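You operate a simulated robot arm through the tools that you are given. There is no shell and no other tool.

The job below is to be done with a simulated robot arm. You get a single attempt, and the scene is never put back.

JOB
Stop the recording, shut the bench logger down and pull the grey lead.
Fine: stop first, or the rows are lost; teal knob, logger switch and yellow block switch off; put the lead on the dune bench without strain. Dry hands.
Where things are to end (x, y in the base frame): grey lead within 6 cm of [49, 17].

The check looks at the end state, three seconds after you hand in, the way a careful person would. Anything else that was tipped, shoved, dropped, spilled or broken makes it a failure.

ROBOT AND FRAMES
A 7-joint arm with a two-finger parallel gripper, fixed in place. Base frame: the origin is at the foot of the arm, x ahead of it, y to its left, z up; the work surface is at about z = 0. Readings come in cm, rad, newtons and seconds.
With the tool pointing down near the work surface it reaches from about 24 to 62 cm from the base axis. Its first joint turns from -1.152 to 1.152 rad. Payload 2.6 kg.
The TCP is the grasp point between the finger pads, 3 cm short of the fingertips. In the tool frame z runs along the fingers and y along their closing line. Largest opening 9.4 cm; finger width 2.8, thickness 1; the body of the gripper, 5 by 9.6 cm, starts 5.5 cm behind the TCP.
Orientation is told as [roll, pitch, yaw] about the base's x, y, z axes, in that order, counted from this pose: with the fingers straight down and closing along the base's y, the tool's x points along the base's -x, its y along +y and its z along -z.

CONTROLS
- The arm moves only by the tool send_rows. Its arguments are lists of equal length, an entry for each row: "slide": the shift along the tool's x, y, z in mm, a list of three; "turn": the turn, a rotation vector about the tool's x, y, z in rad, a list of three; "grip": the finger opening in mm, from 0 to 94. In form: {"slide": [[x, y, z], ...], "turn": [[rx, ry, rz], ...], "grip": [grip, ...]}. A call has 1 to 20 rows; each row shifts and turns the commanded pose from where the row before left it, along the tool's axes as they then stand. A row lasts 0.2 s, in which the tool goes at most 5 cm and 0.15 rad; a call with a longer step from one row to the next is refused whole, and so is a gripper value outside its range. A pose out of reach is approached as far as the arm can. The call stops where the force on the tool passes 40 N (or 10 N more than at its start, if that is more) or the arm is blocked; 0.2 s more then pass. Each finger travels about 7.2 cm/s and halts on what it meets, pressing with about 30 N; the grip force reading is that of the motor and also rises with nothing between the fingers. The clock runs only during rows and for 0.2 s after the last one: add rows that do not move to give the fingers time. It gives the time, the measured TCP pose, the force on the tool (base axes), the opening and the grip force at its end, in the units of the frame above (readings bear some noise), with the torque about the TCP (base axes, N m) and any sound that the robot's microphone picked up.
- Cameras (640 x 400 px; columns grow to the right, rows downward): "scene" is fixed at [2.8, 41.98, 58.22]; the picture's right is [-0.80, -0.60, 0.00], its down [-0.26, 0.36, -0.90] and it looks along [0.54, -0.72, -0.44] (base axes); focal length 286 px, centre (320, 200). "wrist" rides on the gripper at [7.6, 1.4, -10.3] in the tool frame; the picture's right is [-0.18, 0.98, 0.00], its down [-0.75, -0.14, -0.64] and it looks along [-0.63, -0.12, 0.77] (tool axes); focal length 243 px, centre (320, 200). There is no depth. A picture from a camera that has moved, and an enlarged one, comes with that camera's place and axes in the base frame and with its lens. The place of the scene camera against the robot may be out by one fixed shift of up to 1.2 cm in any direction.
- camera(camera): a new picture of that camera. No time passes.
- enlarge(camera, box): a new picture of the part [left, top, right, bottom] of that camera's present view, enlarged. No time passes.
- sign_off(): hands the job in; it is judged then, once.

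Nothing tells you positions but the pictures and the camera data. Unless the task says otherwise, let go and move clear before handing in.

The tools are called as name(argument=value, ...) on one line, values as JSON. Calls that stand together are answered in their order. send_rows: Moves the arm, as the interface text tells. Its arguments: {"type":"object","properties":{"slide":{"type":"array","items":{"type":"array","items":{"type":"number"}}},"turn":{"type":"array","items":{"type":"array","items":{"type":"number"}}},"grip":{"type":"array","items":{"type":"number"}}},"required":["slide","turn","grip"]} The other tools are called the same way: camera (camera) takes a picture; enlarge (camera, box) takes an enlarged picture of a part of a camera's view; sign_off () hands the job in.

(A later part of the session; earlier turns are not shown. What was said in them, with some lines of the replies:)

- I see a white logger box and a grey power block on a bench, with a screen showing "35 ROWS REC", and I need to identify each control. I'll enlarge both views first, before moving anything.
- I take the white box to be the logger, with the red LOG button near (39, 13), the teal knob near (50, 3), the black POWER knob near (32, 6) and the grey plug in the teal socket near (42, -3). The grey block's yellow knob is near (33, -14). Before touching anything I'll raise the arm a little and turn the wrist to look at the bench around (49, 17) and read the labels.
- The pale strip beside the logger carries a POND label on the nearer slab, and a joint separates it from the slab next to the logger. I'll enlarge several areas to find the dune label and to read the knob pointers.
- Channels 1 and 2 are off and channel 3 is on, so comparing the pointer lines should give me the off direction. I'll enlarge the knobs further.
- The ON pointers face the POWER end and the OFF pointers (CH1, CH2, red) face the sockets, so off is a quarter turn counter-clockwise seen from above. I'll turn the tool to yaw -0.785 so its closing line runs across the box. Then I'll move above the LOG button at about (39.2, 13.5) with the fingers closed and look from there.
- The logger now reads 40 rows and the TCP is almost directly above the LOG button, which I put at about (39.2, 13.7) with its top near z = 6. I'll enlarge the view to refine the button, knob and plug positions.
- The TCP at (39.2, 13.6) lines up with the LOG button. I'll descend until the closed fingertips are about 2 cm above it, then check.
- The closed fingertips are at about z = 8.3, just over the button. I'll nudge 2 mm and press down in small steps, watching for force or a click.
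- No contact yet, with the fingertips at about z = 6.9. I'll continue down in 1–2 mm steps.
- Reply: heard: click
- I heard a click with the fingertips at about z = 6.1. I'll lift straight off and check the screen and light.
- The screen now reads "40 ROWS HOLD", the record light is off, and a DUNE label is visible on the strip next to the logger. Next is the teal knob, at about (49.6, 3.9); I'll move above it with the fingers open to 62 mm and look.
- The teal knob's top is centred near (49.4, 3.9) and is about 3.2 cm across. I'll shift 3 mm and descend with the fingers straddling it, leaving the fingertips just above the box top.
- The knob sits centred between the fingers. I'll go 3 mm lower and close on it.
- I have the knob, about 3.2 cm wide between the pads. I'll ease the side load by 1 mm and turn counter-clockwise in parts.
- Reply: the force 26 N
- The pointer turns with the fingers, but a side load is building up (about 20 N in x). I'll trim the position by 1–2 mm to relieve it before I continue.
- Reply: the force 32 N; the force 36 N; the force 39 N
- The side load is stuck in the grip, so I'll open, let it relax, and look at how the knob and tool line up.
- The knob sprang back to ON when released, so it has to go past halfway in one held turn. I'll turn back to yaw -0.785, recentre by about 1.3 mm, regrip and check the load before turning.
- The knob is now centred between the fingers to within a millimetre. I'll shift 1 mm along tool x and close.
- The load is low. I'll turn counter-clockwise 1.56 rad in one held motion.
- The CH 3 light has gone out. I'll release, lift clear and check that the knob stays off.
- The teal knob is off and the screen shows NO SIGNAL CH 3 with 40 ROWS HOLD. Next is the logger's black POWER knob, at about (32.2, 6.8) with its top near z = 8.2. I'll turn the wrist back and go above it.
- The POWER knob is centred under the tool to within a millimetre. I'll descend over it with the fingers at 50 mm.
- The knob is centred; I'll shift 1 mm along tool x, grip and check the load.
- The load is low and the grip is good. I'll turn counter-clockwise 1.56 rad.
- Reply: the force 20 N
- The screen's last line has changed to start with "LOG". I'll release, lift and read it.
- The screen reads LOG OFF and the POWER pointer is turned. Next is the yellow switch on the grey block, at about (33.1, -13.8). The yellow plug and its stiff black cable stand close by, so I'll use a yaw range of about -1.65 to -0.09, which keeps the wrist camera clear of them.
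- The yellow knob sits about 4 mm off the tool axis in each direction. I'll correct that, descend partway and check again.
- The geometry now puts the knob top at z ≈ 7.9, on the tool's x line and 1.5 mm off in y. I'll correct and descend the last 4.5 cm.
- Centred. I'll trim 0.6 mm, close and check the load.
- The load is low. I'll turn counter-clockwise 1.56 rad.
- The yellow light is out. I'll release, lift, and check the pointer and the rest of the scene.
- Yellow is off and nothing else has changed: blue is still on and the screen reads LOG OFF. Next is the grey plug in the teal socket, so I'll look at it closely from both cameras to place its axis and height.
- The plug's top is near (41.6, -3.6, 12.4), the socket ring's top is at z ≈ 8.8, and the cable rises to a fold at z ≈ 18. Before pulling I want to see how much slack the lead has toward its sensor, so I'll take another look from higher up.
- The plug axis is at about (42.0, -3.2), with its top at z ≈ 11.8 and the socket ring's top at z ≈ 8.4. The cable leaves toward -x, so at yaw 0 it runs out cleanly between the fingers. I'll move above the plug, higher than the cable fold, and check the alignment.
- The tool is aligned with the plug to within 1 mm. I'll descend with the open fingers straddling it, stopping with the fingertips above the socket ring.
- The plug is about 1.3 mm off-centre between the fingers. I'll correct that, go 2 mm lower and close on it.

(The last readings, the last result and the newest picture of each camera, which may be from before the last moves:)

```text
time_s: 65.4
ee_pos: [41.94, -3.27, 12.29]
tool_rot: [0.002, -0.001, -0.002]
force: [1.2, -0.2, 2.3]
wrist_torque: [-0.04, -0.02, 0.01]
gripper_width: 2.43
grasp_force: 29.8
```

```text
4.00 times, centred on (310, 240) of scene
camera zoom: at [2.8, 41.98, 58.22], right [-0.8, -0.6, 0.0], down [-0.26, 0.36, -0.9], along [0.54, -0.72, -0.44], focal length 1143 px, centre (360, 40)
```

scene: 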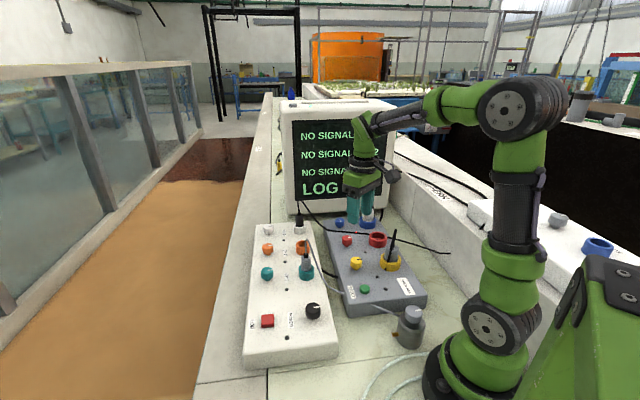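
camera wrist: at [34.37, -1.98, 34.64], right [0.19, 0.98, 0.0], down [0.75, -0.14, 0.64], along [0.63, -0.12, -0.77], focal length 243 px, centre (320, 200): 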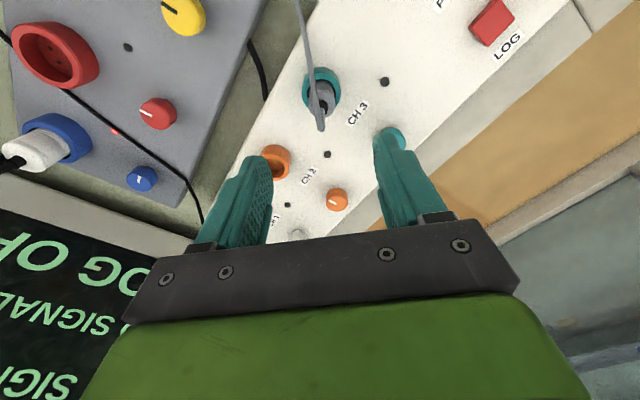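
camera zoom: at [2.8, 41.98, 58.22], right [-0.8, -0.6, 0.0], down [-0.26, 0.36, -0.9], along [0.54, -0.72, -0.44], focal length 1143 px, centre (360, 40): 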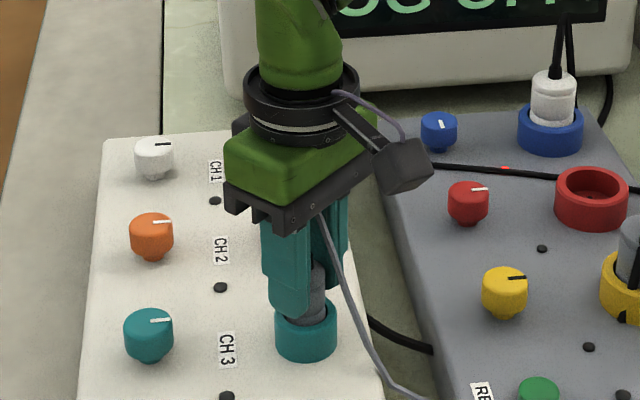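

I have a firm, centred grip on the plug (2.43 cm) with almost no side load. I'll pull straight up slowly.

send_rows(slide=[[0, 0, -2], [0, 0, -2], [0, 0, -2], [0, 0, -3], [0, 0, -3], [0, 0, -4]], turn=[[0, 0, 0], [0, 0, 0], [0, 0, 0], [0, 0, 0], [0, 0, 0], [0, 0, 0]], grip=[18, 18, 18, 18, 18, 18])

enlarge(camera="scene", box=[250, 190, 370, 290])

enlarge(camera="wrist", box=[200, 60, 440, 210])

```text
time_s: 66.8
ee_pos: [41.86, -3.28, 13.81]
tool_rot: [0.001, -0.001, -0.002]
force: [-0.4, -0.4, -0.8]
wrist_torque: [-0.01, 0.0, 0.05]
gripper_width: 2.43
grasp_force: 29.4
```

```text
4.00 times, centred on (310, 240) of scene
camera zoom: at [2.8, 41.98, 58.22], right [-0.8, -0.6, 0.0], down [-0.26, 0.36, -0.9], along [0.54, -0.72, -0.44], focal length 1143 px, centre (360, 40)
```

zoom: 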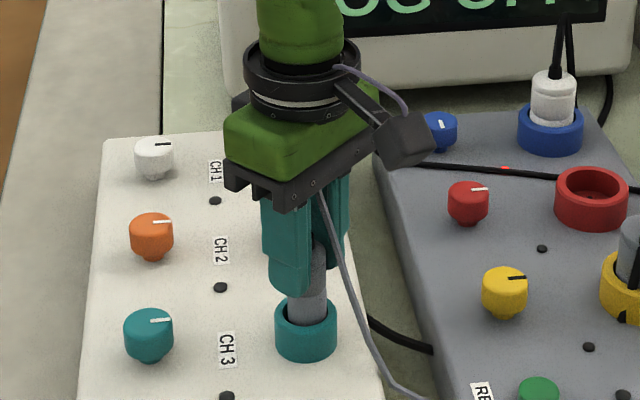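

```text
2.67 times, centred on (320, 135) of wrist
camera zoom: at [34.36, -1.95, 24.08], right [0.19, 0.98, 0.0], down [0.75, -0.14, 0.64], along [0.63, -0.12, -0.77], focal length 647 px, centre (320, 373)
```

zoom: 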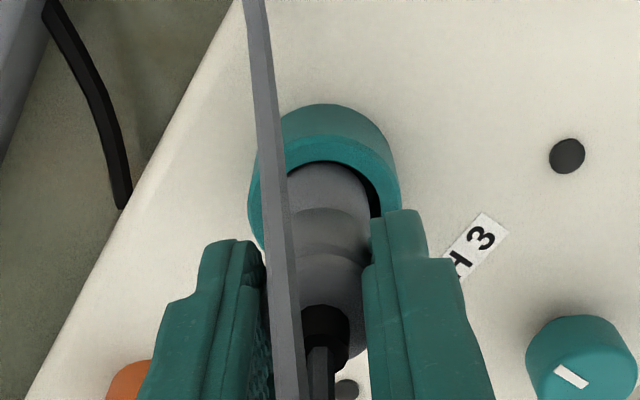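

The plug is sliding out freely with the fingers. I'll keep lifting until it is clear of the socket.

send_rows(slide=[[0, 0, -5], [0, 0, -5], [0, 0, -5], [0, 0, -5], [0, 0, -5], [0, 0, -5], [0, 0, -5], [0, 0, -5], [0, 0, -5], [0, 0, 0]], turn=[[0, 0, 0], [0, 0, 0], [0, 0, 0], [0, 0, 0], [0, 0, 0], [0, 0, 0], [0, 0, 0], [0, 0, 0], [0, 0, 0], [0, 0, 0]], grip=[18, 18, 18, 18, 18, 18, 18, 18, 18, 18])

camera(camera="scene")

enlarge(camera="scene", box=[260, 190, 440, 350])

camera(camera="wrist")

```text
time_s: 69.0
ee_pos: [42.01, -3.21, 18.25]
tool_rot: [0.002, 0.0, -0.002]
force: [-0.4, 0.3, -0.3]
wrist_torque: [-0.01, 0.02, -0.01]
gripper_width: 2.46
grasp_force: 29.9
```

```text
taken
```

scene: 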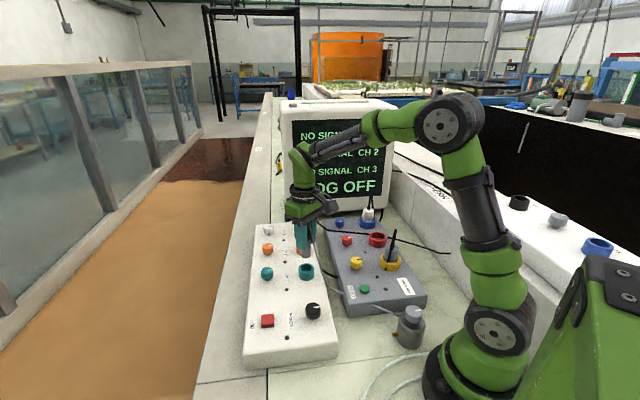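

```text
2.50 times, centred on (350, 270) of scene
camera zoom: at [2.8, 41.98, 58.22], right [-0.8, -0.6, 0.0], down [-0.26, 0.36, -0.9], along [0.54, -0.72, -0.44], focal length 714 px, centre (245, 25)
```

zoom: 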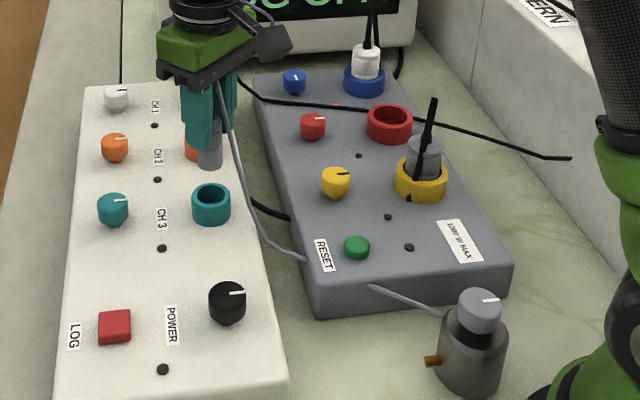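

```text
taken
camera wrist: at [34.42, -1.88, 28.49], right [0.19, 0.98, 0.0], down [0.75, -0.14, 0.64], along [0.63, -0.12, -0.77], focal length 243 px, centre (320, 200)
```

wrist: 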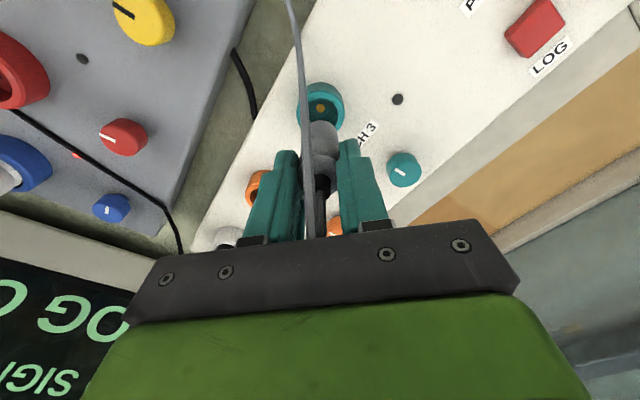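

The lead is out and hanging from the fingers, with no pull on it. I'll carry it toward the dune bench with the plug bottom at about z = 12, which clears the knobs, and check the cable and force halfway.

send_rows(slide=[[-3.5, 14, 0], [-3.5, 14, 0], [-3.5, 14, 0], [-3.5, 14, 0], [-3.5, 14, 0], [-3.5, 14, 0], [-3.5, 14, 0], [0, 0, 0]], turn=[[0, 0, 0], [0, 0, 0], [0, 0, 0], [0, 0, 0], [0, 0, 0], [0, 0, 0], [0, 0, 0], [0, 0, 0]], grip=[18, 18, 18, 18, 18, 18, 18, 18])

enlarge(camera="scene", box=[220, 180, 440, 350])

```text
time_s: 70.8
ee_pos: [44.39, 6.68, 18.41]
tool_rot: [0.002, -0.002, -0.002]
force: [0.3, 0.0, -0.8]
wrist_torque: [-0.03, -0.01, 0.01]
gripper_width: 2.43
grasp_force: 30.0
```

```text
2.35 times, centred on (330, 265) of scene
camera zoom: at [2.8, 41.98, 58.22], right [-0.8, -0.6, 0.0], down [-0.26, 0.36, -0.9], along [0.54, -0.72, -0.44], focal length 672 px, centre (296, 47)
```

zoom: 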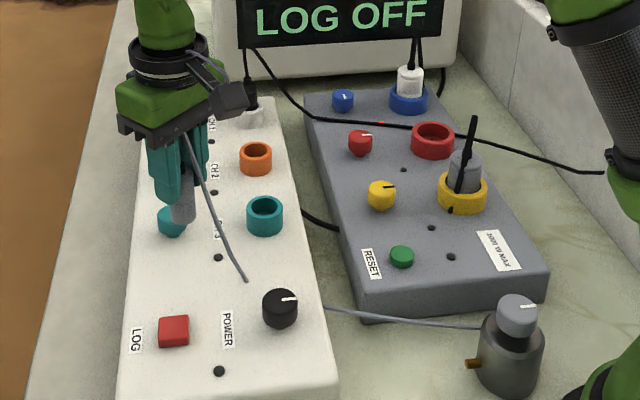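

No tension, and the cable still sags. I'll continue to above (48.5, 16.5) and then turn so the fingers line up along the strip.

send_rows(slide=[[-5.9, 14, 0], [-5.9, 14, 0], [-5.9, 14, 0], [-5.9, 14, 0], [-5.9, 14, 0], [-5.9, 14, 0], [-5.9, 14, 0], [0, 0, 0], [0, 0, 0], [0, 0, 0], [0, 0, 0], [0, 0, 0], [0, 0, 0], [0, 0, 0], [0, 0, 0]], turn=[[0, 0, 0], [0, 0, 0], [0, 0, 0], [0, 0, 0], [0, 0, 0], [0, 0, 0], [0, 0, 0], [0, 0, 0], [0, 0, -0.13], [0, 0, -0.13], [0, 0, -0.13], [0, 0, -0.13], [0, 0, -0.13], [0, 0, -0.13], [0, 0, 0]], grip=[18, 18, 18, 18, 18, 18, 18, 18, 18, 18, 18, 18, 18, 18, 18])

camera(camera="scene")

enlarge(camera="scene", box=[190, 210, 340, 370])

camera(camera="wrist")

```text
time_s: 74.0
ee_pos: [48.58, 16.35, 18.43]
tool_rot: [0.001, 0.001, 0.78]
force: [-0.1, 0.0, -0.8]
wrist_torque: [0.0, 0.01, 0.01]
gripper_width: 2.43
grasp_force: 29.5
```

```text
taken
```

scene: 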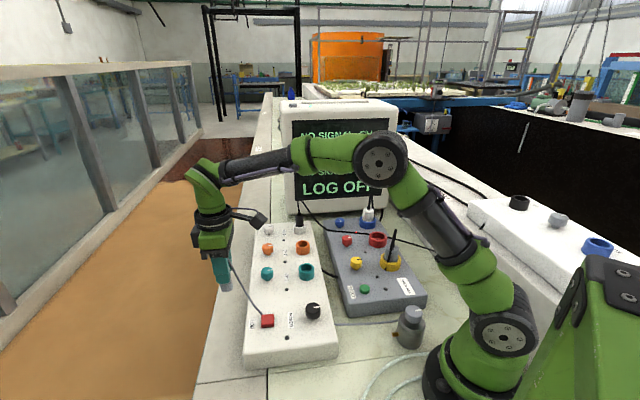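

```text
2.50 times, centred on (265, 290) of scene
camera zoom: at [2.8, 41.98, 58.22], right [-0.8, -0.6, 0.0], down [-0.26, 0.36, -0.9], along [0.54, -0.72, -0.44], focal length 714 px, centre (458, -25)
```

zoom: 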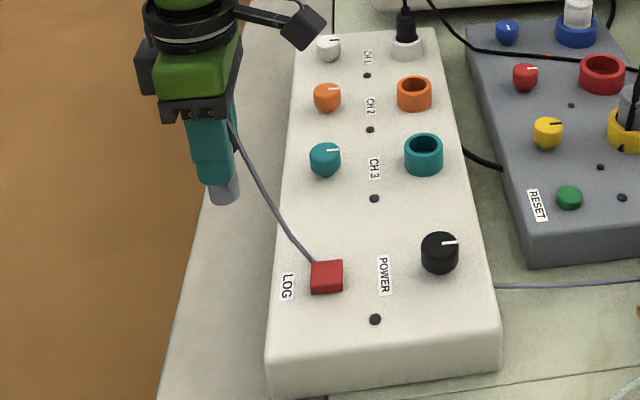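

```text
taken
camera wrist: at [42.2, 11.89, 28.59], right [-0.56, 0.83, 0.0], down [0.63, 0.43, 0.64], along [0.53, 0.36, -0.77], focal length 243 px, centre (320, 200)
```

wrist: 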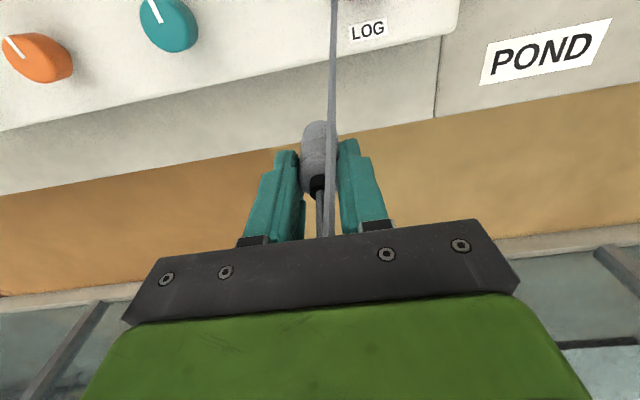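

The lead hangs slack with no force on it. A standing plug could topple over the strip edge, so I'd rather lay it down gently. I'll centre over (49, 16.9), turn the fingers to close across the strip (yaw -0.785) and tilt the tool about 46° along the strip, so the plug comes to rest lying along it.

send_rows(slide=[[-6.4, 0.7, 0], [0, 0, 0], [0, 0, 0], [0, 0, 0], [0, 0, 0], [0, 0, 0], [0, 0, 0], [0, 0, 0], [0, 0, 0], [0, 0, 0], [0, 0, 0], [0, 0, 0], [0, 0, 0], [0, 0, 0]], turn=[[0, 0, 0], [0, 0, 0.1304], [0, 0, 0.1304], [0, 0, 0.1304], [0, 0, 0.1304], [0, 0, 0.1304], [0, 0, 0.1304], [0, 0, 0.1304], [0, 0, 0.1304], [0, 0, 0.1304], [0, 0, 0.1304], [0, 0, 0.1304], [0, 0, 0.1304], [0, 0, 0]], grip=[18, 18, 18, 18, 18, 18, 18, 18, 18, 18, 18, 18, 18, 18])

send_rows(slide=[[0, 0, 0], [0, 0, 0], [0, 0, 0], [0, 0, 0]], turn=[[0, -0.1, 0], [0, -0.1, 0], [0, -0.1, 0], [0, 0, 0]], grip=[18, 18, 18, 18])

camera(camera="scene")

camera(camera="wrist")

```text
time_s: 77.0
ee_pos: [48.96, 16.89, 18.46]
tool_rot: [0.002, 0.001, -0.787]
force: [-0.8, -1.0, 0.3]
wrist_torque: [0.01, 0.01, 0.0]
gripper_width: 2.46
grasp_force: 30.0
```

```text
time_s: 78.0
ee_pos: [48.93, 16.84, 18.36]
tool_rot: [0.001, -0.3, -0.786]
force: [0.3, -0.7, -0.6]
wrist_torque: [-0.03, -0.02, 0.0]
gripper_width: 2.45
grasp_force: 29.6
```

```text
taken
```

scene: 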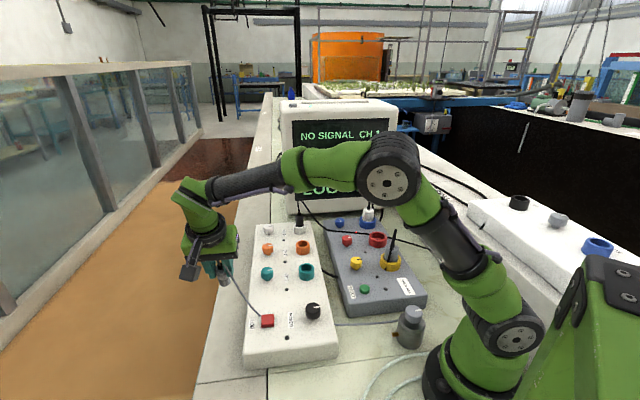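

```text
taken
camera wrist: at [42.79, 25.09, 25.87], right [0.82, 0.57, 0.06], down [0.27, -0.48, 0.84], along [0.5, -0.67, -0.55], focal length 243 px, centre (320, 200)
```

wrist: 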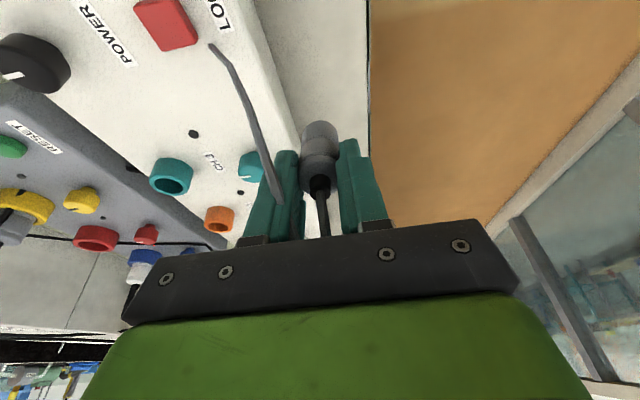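

The tilt goes the intended way, along the strip. I'll complete it to 0.8 rad and descend to about z = 8.

send_rows(slide=[[0, 0, 0], [0, 0, 0], [0, 0, 0], [0, 0, 0], [0, 0, 0], [0, 0, 0], [10.76, 0, 10.45], [10.76, 0, 10.45], [10.76, 0, 10.45], [10.76, 0, 10.45], [10.76, 0, 10.45], [10.76, 0, 10.45], [0, 0, 0]], turn=[[0, -0.1, 0], [0, -0.1, 0], [0, -0.1, 0], [0, -0.1, 0], [0, -0.1, 0], [0, 0, 0], [0, 0, 0], [0, 0, 0], [0, 0, 0], [0, 0, 0], [0, 0, 0], [0, 0, 0], [0, 0, 0]], grip=[18, 18, 18, 18, 18, 18, 18, 18, 18, 18, 18, 18, 18])

camera(camera="scene")

enlarge(camera="scene", box=[170, 230, 310, 360])

camera(camera="wrist")

```text
time_s: 80.8
ee_pos: [48.92, 16.9, 9.31]
tool_rot: [0.001, -0.801, -0.786]
force: [0.0, -0.6, 0.0]
wrist_torque: [-0.03, 0.03, -0.02]
gripper_width: 2.44
grasp_force: 30.0
```

```text
taken
```

scene: 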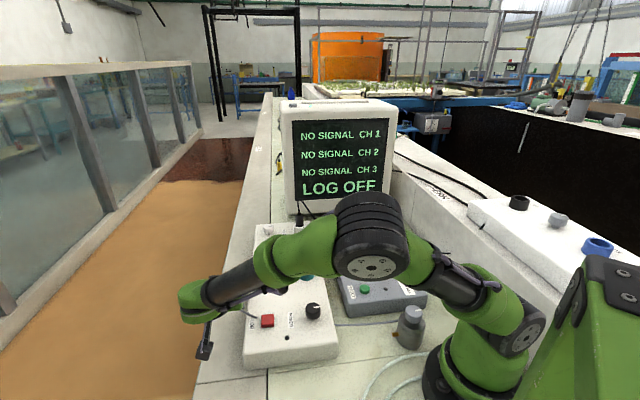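

```text
3.08 times, centred on (240, 295) of scene
camera zoom: at [2.8, 41.98, 58.22], right [-0.8, -0.6, 0.0], down [-0.26, 0.36, -0.9], along [0.54, -0.72, -0.44], focal length 879 px, centre (566, -92)
```

zoom: 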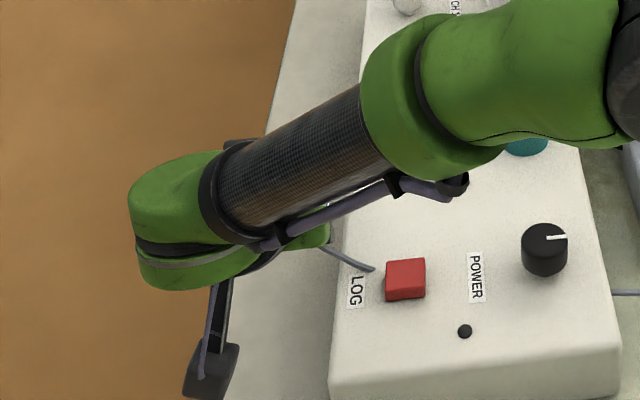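

```text
taken
camera wrist: at [40.99, 26.73, 11.02], right [0.79, 0.6, 0.13], down [-0.05, -0.15, 0.99], along [0.62, -0.78, -0.08], focal length 243 px, centre (320, 200)
```

wrist: 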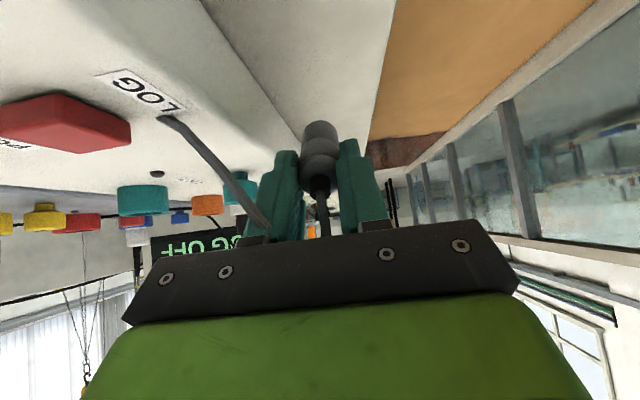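

The forearm stays well above the logger and the plug is angled down along the strip. I'll descend slowly and feel for contact with the bench.

send_rows(slide=[[3.59, 0, 3.49], [3.59, 0, 3.49], [3.59, 0, 3.49], [3.59, 0, 3.49], [3.59, 0, 3.49], [2.15, 0, 2.09], [0, 0, 0]], turn=[[0, 0, 0], [0, 0, 0], [0, 0, 0], [0, 0, 0], [0, 0, 0], [0, 0, 0], [0, 0, 0]], grip=[18, 18, 18, 18, 18, 18, 18])

camera(camera="scene")

camera(camera="wrist")

```text
time_s: 82.4
ee_pos: [48.92, 16.96, 6.71]
tool_rot: [0.002, -0.798, -0.788]
force: [-0.1, -0.2, -0.3]
wrist_torque: [0.03, 0.02, -0.01]
gripper_width: 2.44
grasp_force: 29.9
```

```text
taken
```

scene: 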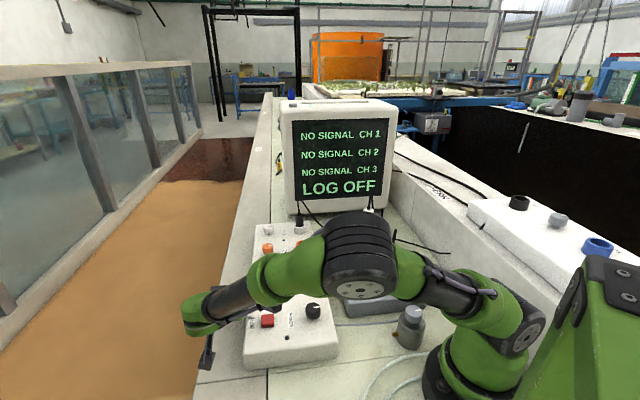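

```text
taken
camera wrist: at [41.03, 26.79, 8.26], right [0.79, 0.6, 0.13], down [-0.05, -0.15, 0.99], along [0.62, -0.78, -0.08], focal length 243 px, centre (320, 200)
```

wrist: 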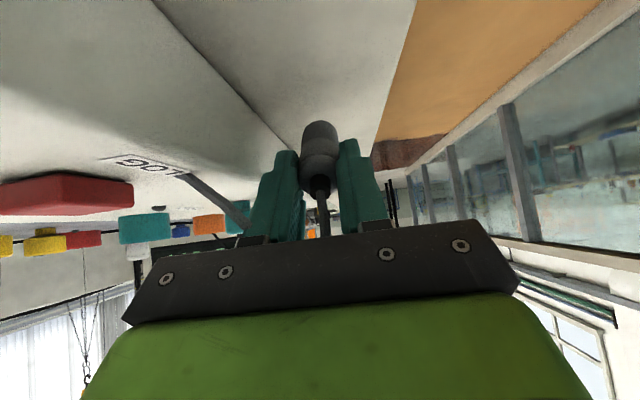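

Still no contact. The arm clears everything, so I'll continue in 2 mm steps.

send_rows(slide=[[1.43, 0, 1.39], [1.43, 0, 1.39], [1.43, 0, 1.39], [1.43, 0, 1.39], [1.43, 0, 1.39]], turn=[[0, 0, 0], [0, 0, 0], [0, 0, 0], [0, 0, 0], [0, 0, 0]], grip=[18, 18, 18, 18, 18])

enlarge(camera="wrist", box=[220, 80, 420, 210])

```text
time_s: 83.6
ee_pos: [48.84, 16.91, 5.62]
tool_rot: [0.003, -0.798, -0.785]
force: [0.8, 0.4, -1.2]
wrist_torque: [0.04, 0.04, 0.02]
gripper_width: 2.44
grasp_force: 29.7
```

```text
3.08 times, centred on (320, 145) of wrist
camera zoom: at [41.03, 26.83, 7.21], right [0.79, 0.6, 0.13], down [-0.05, -0.15, 0.99], along [0.62, -0.78, -0.08], focal length 746 px, centre (320, 369)
```

zoom: 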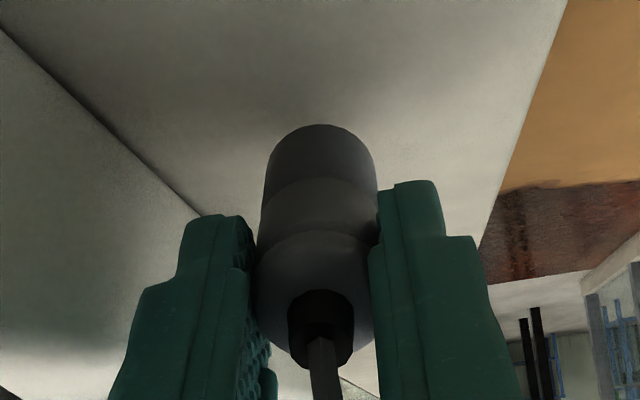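

The plug's shadow is closing in on its lower end. I'll continue in 1 mm steps until contact.

send_rows(slide=[[0.72, 0, 0.7], [0.72, 0, 0.7], [0.72, 0, 0.7], [0.72, 0, 0.7]], turn=[[0, 0, 0], [0, 0, 0], [0, 0, 0], [0, 0, 0]], grip=[18, 18, 18, 18])

```text
time_s: 84.6
ee_pos: [48.94, 16.94, 5.26]
tool_rot: [0.0, -0.8, -0.788]
force: [0.6, -0.4, -0.1]
wrist_torque: [0.0, -0.03, 0.0]
gripper_width: 2.46
grasp_force: 30.7
```

send_rows(slide=[[0.72, 0, 0.7], [0.72, 0, 0.7], [0.72, 0, 0.7], [0.72, 0, 0.7]], turn=[[0, 0, 0], [0, 0, 0], [0, 0, 0], [0, 0, 0]], grip=[18, 18, 18, 18])

enlarge(camera="wrist", box=[220, 80, 420, 210])

```text
time_s: 85.6
ee_pos: [49.18, 16.86, 5.07]
tool_rot: [0.006, -0.801, -0.79]
force: [-6.0, -0.2, 26.4]
wrist_torque: [-0.6, -0.41, -0.12]
gripper_width: 2.44
grasp_force: 30.5
```

```text
3.08 times, centred on (320, 145) of wrist
camera zoom: at [41.22, 26.78, 6.65], right [0.78, 0.6, 0.14], down [-0.06, -0.15, 0.99], along [0.62, -0.78, -0.08], focal length 746 px, centre (320, 369)
```

zoom: 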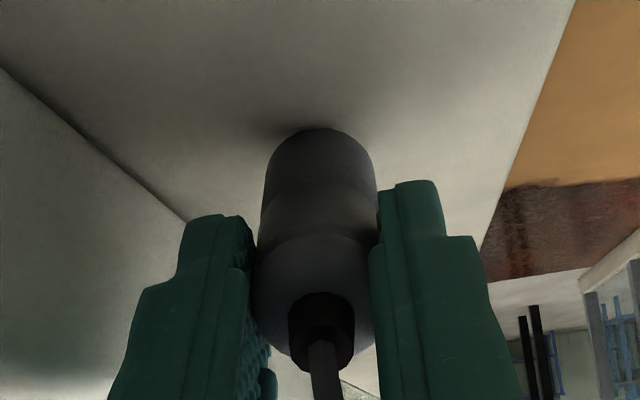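

Contact with the bench at about 26 N. I'll back off 0.8 mm to take the load off, then open the fingers slightly so the plug settles between them.

send_rows(slide=[[-0.57, 0, -0.56], [0, 0, 0]], turn=[[0, 0, 0], [0, 0, 0]], grip=[18, 18])

```text
time_s: 86.2
ee_pos: [49.08, 16.89, 5.03]
tool_rot: [0.008, -0.8, -0.786]
force: [4.2, 0.9, 22.4]
wrist_torque: [-0.54, -0.78, 0.13]
gripper_width: 2.45
grasp_force: 30.1
```

send_rows(slide=[[-0.72, 0, -0.7], [0, 0, 0]], turn=[[0, 0, 0], [0, 0, 0]], grip=[18, 18])

```text
time_s: 86.8
ee_pos: [49.01, 16.98, 4.99]
tool_rot: [0.003, -0.803, -0.787]
force: [4.9, 1.3, 17.7]
wrist_torque: [-0.47, -0.76, 0.14]
gripper_width: 2.43
grasp_force: 30.1
```

send_rows(slide=[[-0.86, 0, -0.84], [0, 0, 0], [0, 0, 0]], turn=[[0, 0, 0], [0, 0, 0], [0, 0, 0]], grip=[18, 18, 18])

enlarge(camera="wrist", box=[220, 80, 420, 210])

camera(camera="scene")

```text
time_s: 87.6
ee_pos: [48.92, 16.85, 4.94]
tool_rot: [0.001, -0.801, -0.787]
force: [0.9, 0.5, 11.2]
wrist_torque: [-0.28, -0.33, 0.02]
gripper_width: 2.42
grasp_force: 29.8
```

```text
3.08 times, centred on (320, 145) of wrist
camera zoom: at [41.01, 26.77, 6.68], right [0.79, 0.6, 0.13], down [-0.05, -0.15, 0.99], along [0.61, -0.78, -0.08], focal length 746 px, centre (320, 369)
```

zoom: 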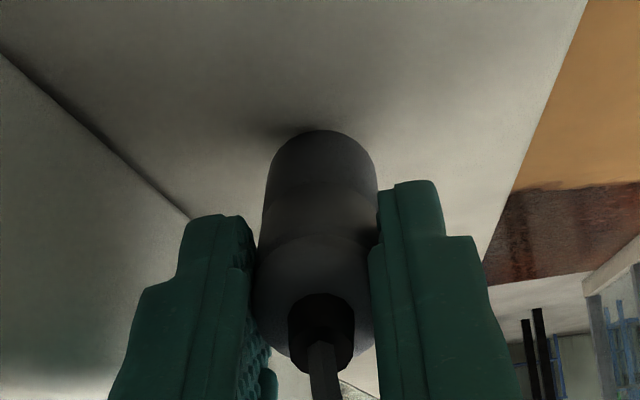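

```text
taken
```

scene: 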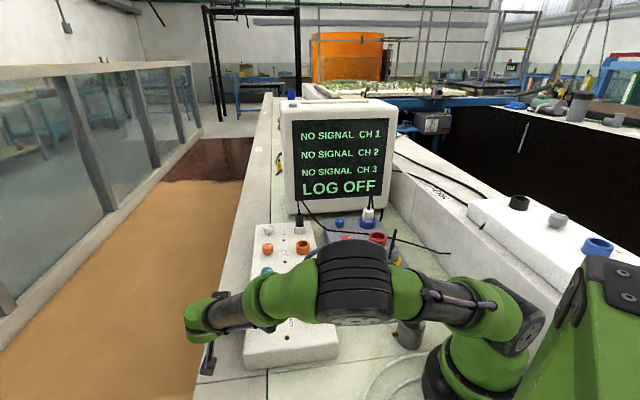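

The elbow has swung out to the side but is high and clear of everything. The remaining contact load is about 11 N, so I'll now open the fingers a few millimetres so the plug settles between them.

send_rows(slide=[[0, 0, 0], [0, 0, 0], [0, 0, 0], [0, 0, 0], [0, 0, 0], [0, 0, 0]], turn=[[0, 0, 0], [0, 0, 0], [0, 0, 0], [0, 0, 0], [0, 0, 0], [0, 0, 0]], grip=[25, 27, 29, 31, 32, 32])

enlarge(camera="wrist", box=[220, 80, 420, 210])

```text
time_s: 89.0
ee_pos: [48.94, 16.89, 5.06]
tool_rot: [0.001, -0.799, -0.789]
force: [-0.1, 0.2, 0.2]
wrist_torque: [0.03, 0.0, 0.0]
gripper_width: 3.2
grasp_force: 0.0
```

```text
3.08 times, centred on (320, 145) of wrist
camera zoom: at [41.06, 26.78, 6.73], right [0.79, 0.6, 0.13], down [-0.05, -0.15, 0.99], along [0.62, -0.78, -0.08], focal length 746 px, centre (320, 369)
```

zoom: 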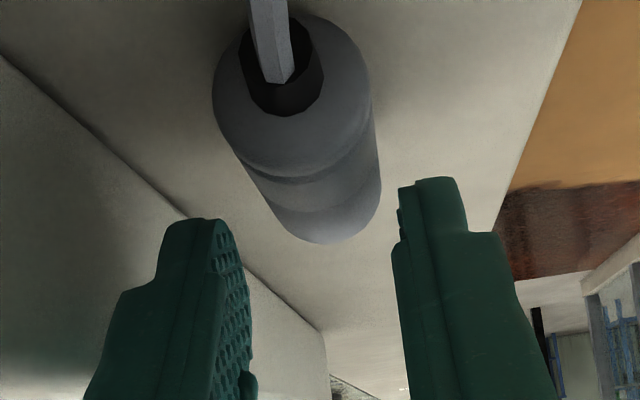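

The plug is now lying on the bench with its cable end toward the front, and the force is zero. I'll lift the fingers straight up and away.

send_rows(slide=[[-3.59, 0, -3.49], [-3.59, 0, -3.49], [-7.17, 0, -6.97], [-7.17, 0, -6.97], [-10.76, 0, -10.45], [-10.76, 0, -10.45], [-10.76, 0, -10.45], [-10.76, 0, -10.45], [-10.76, 0, -10.45], [0, 0, 0]], turn=[[0, 0, 0], [0, 0, 0], [0, 0, 0], [0, 0, 0], [0, 0, 0], [0, 0, 0], [0, 0, 0], [0, 0, 0], [0, 0, 0], [0, 0, 0]], grip=[36, 36, 36, 36, 36, 36, 36, 36, 36, 36])

camera(camera="scene")

camera(camera="wrist")

```text
time_s: 91.2
ee_pos: [49.08, 16.86, 15.73]
tool_rot: [0.002, -0.801, -0.788]
force: [-0.4, -0.4, -1.0]
wrist_torque: [0.03, 0.0, 0.06]
gripper_width: 3.6
grasp_force: 0.1
```

```text
taken
```

scene: 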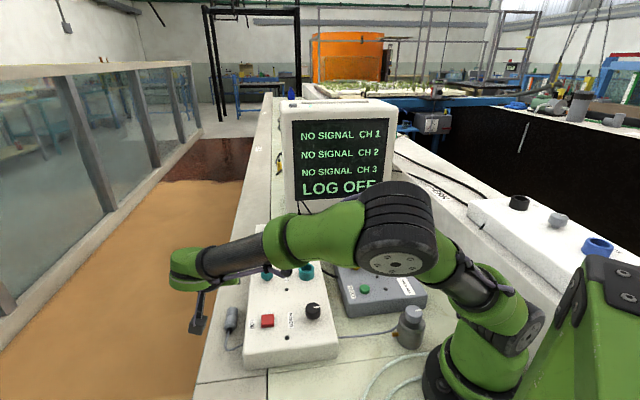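

```text
taken
camera wrist: at [41.21, 26.61, 17.31], right [0.79, 0.6, 0.13], down [-0.05, -0.15, 0.99], along [0.62, -0.78, -0.08], focal length 243 px, centre (320, 200)
```

wrist: 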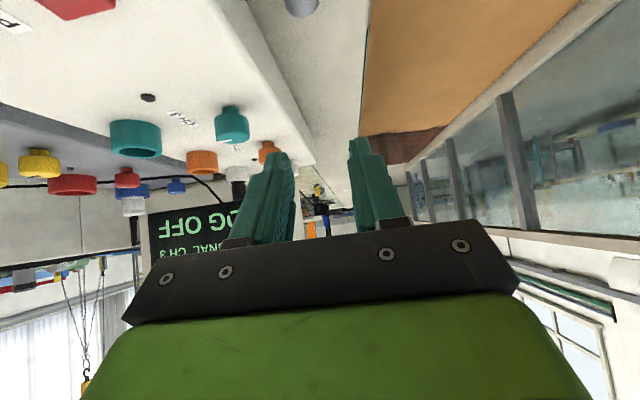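

The plug lies on the strip near (50, 15). I'll enlarge to check it and the cable run.

enlarge(camera="scene", box=[190, 270, 340, 370])

enlarge(camera="scene", box=[310, 270, 460, 380])

```text
4.00 times, centred on (265, 320) of scene
camera zoom: at [2.8, 41.98, 58.22], right [-0.8, -0.6, 0.0], down [-0.26, 0.36, -0.9], along [0.54, -0.72, -0.44], focal length 1143 px, centre (540, -280)
```

zoom: 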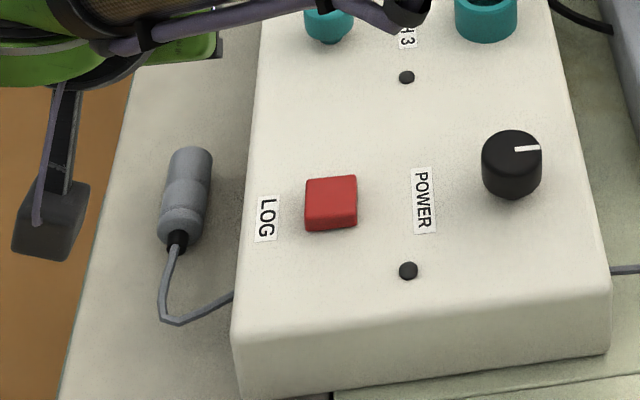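

```text
3.64 times, centred on (385, 325) of scene
camera zoom: at [2.8, 41.98, 58.22], right [-0.8, -0.6, 0.0], down [-0.26, 0.36, -0.9], along [0.54, -0.72, -0.44], focal length 1039 px, centre (84, -254)
```

zoom: 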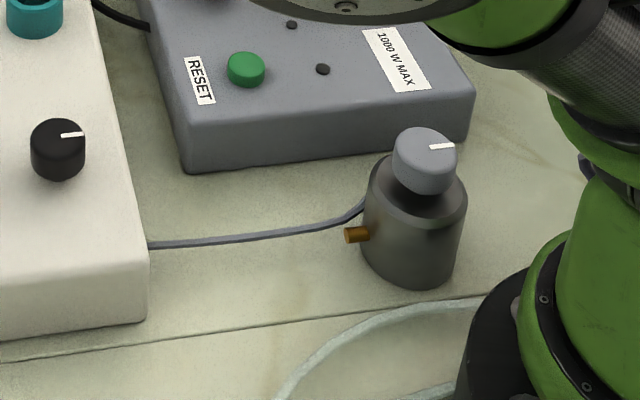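

The plug lies on the dune bench with the cable loose behind it, and the sensor hasn't moved. I'll raise the arm, take out the tilt and move clear for a final check.

send_rows(slide=[[-10.76, 0, -10.45], [-10.76, 0, -10.45], [-10.76, 0, -10.45], [-10.76, 0, -10.45], [0, 0, 0], [0, 0, 0], [0, 0, 0], [0, 0, 0], [0, 0, 0], [0, 0, 0], [0, 0, 0], [0, 0, 0], [0, 0, -20], [0, 0, -20], [0, 0, -20], [0, 0, -20], [0, 0, -20], [0, 0, -20], [0, 0, 0]], turn=[[0, 0, 0], [0, 0, 0], [0, 0, 0], [0, 0, 0], [0, 0.1, 0], [0, 0.1, 0], [0, 0.1, 0], [0, 0.1, 0], [0, 0.1, 0], [0, 0.1, 0], [0, 0.1, 0], [0, 0.1, 0], [0, 0, 0], [0, 0, 0], [0, 0, 0], [0, 0, 0], [0, 0, 0], [0, 0, 0], [0, 0, 0]], grip=[36, 36, 36, 36, 36, 36, 36, 36, 36, 36, 36, 36, 36, 36, 36, 36, 36, 36, 36])

camera(camera="scene")

camera(camera="wrist")

```text
time_s: 95.2
ee_pos: [49.02, 16.98, 33.55]
tool_rot: [0.002, 0.0, -0.786]
force: [0.5, 0.0, 0.6]
wrist_torque: [0.0, -0.01, 0.01]
gripper_width: 3.61
grasp_force: 0.0
```

```text
taken
```

scene: 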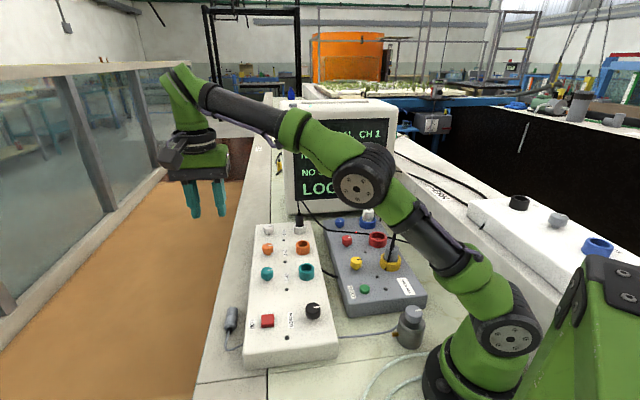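

```text
taken
camera wrist: at [44.69, 23.14, 43.79], right [0.83, 0.56, 0.0], down [0.43, -0.63, 0.64], along [0.36, -0.53, -0.77], focal length 243 px, centre (320, 200)
```

wrist: 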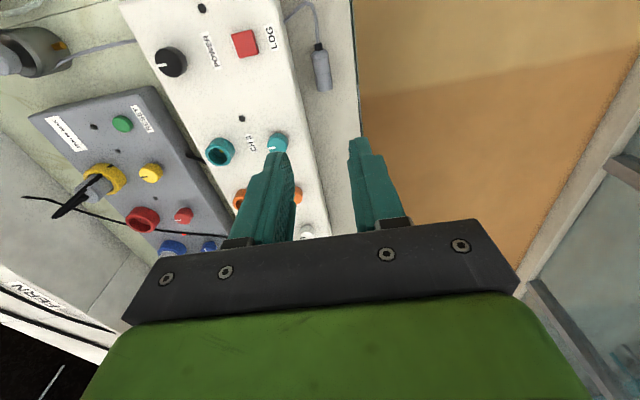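

Everything is clear: the plug is at about (49.8, 15.8), around 1.4 cm from the target, and the lead is slack. One last close check of the knobs, lights and lead before I hand in.

enlarge(camera="scene", box=[220, 205, 440, 370])

enlarge(camera="wrist", box=[120, 0, 380, 165])

enlarge(camera="wrist", box=[0, 10, 240, 260])

```text
2.42 times, centred on (330, 288) of scene
camera zoom: at [2.8, 41.98, 58.22], right [-0.8, -0.6, 0.0], down [-0.26, 0.36, -0.9], along [0.54, -0.72, -0.44], focal length 692 px, centre (296, -12)
```

zoom: 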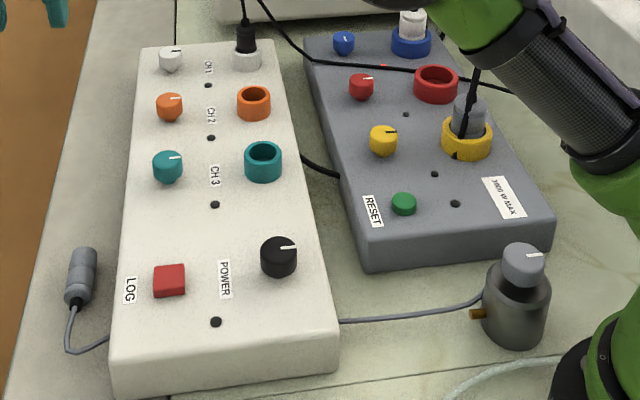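

```text
2.42 times, centred on (250, 82) of wrist
camera zoom: at [44.69, 23.14, 43.79], right [0.83, 0.56, 0.0], down [0.43, -0.63, 0.64], along [0.36, -0.53, -0.77], focal length 588 px, centre (490, 485)
```

zoom: 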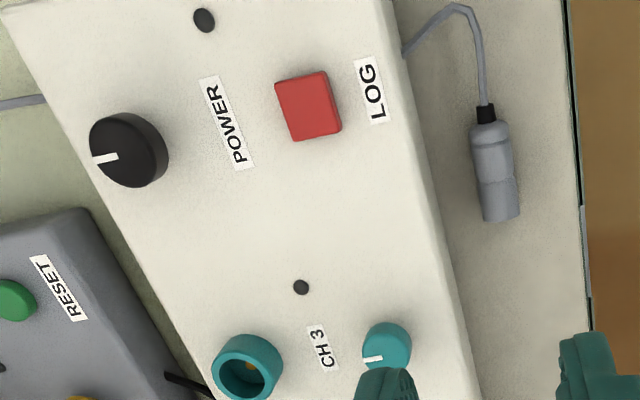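

```text
1.60 times, centred on (120, 135) of wrist
camera zoom: at [44.69, 23.14, 43.79], right [0.83, 0.56, 0.0], down [0.43, -0.63, 0.64], along [0.36, -0.53, -0.77], focal length 388 px, centre (640, 304)
```

zoom: 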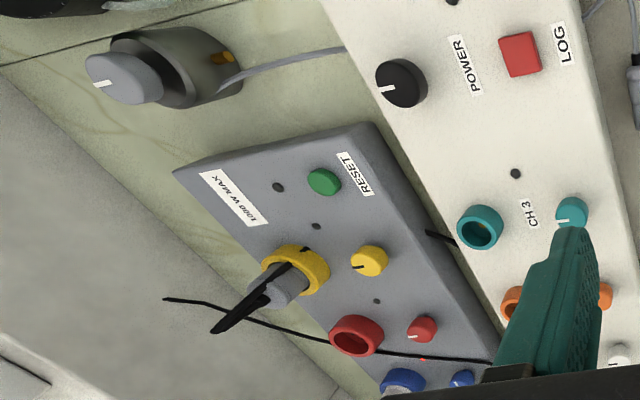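

The teal, POWER and yellow pointers are all off and their lights are out, blue is still on as found, and the recording was held at 40 rows before power-down. The grey lead lies slack on the dune bench near (49.8, 15.8), nothing else has moved and the arm is clear, so I'm handing in.

sign_off()

```text
The job is handed in.
```

The recording is stopped, the logger is shut down, and the grey lead is on the dune bench. I've handed the job in and don't have the result of the check yet.

- **Recording:** I pressed LOG first. The screen went to "40 ROWS HOLD" before I switched anything off.
- **Switches:** The teal knob, the logger's POWER knob and the yellow block switch are all off, and the CH 3, LOG and yellow lights are out. The screen reads "LOG OFF". The teal knob sprang back to on at the first try because I let go before halfway, and it stayed off after a full quarter turn.
- **Grey lead:** I pulled it from the teal socket after everything was off. The plug lies on its side near (49.8, 15.8), about 1.4 cm from the target, and the cable is slack. In the pictures the cable passes through the logger box rather than over it; it showed no pull on the plug.
- **Everything else:** Blue is still on as I found it, I left RESET alone, and nothing else looks moved. The arm is raised clear with the gripper empty.
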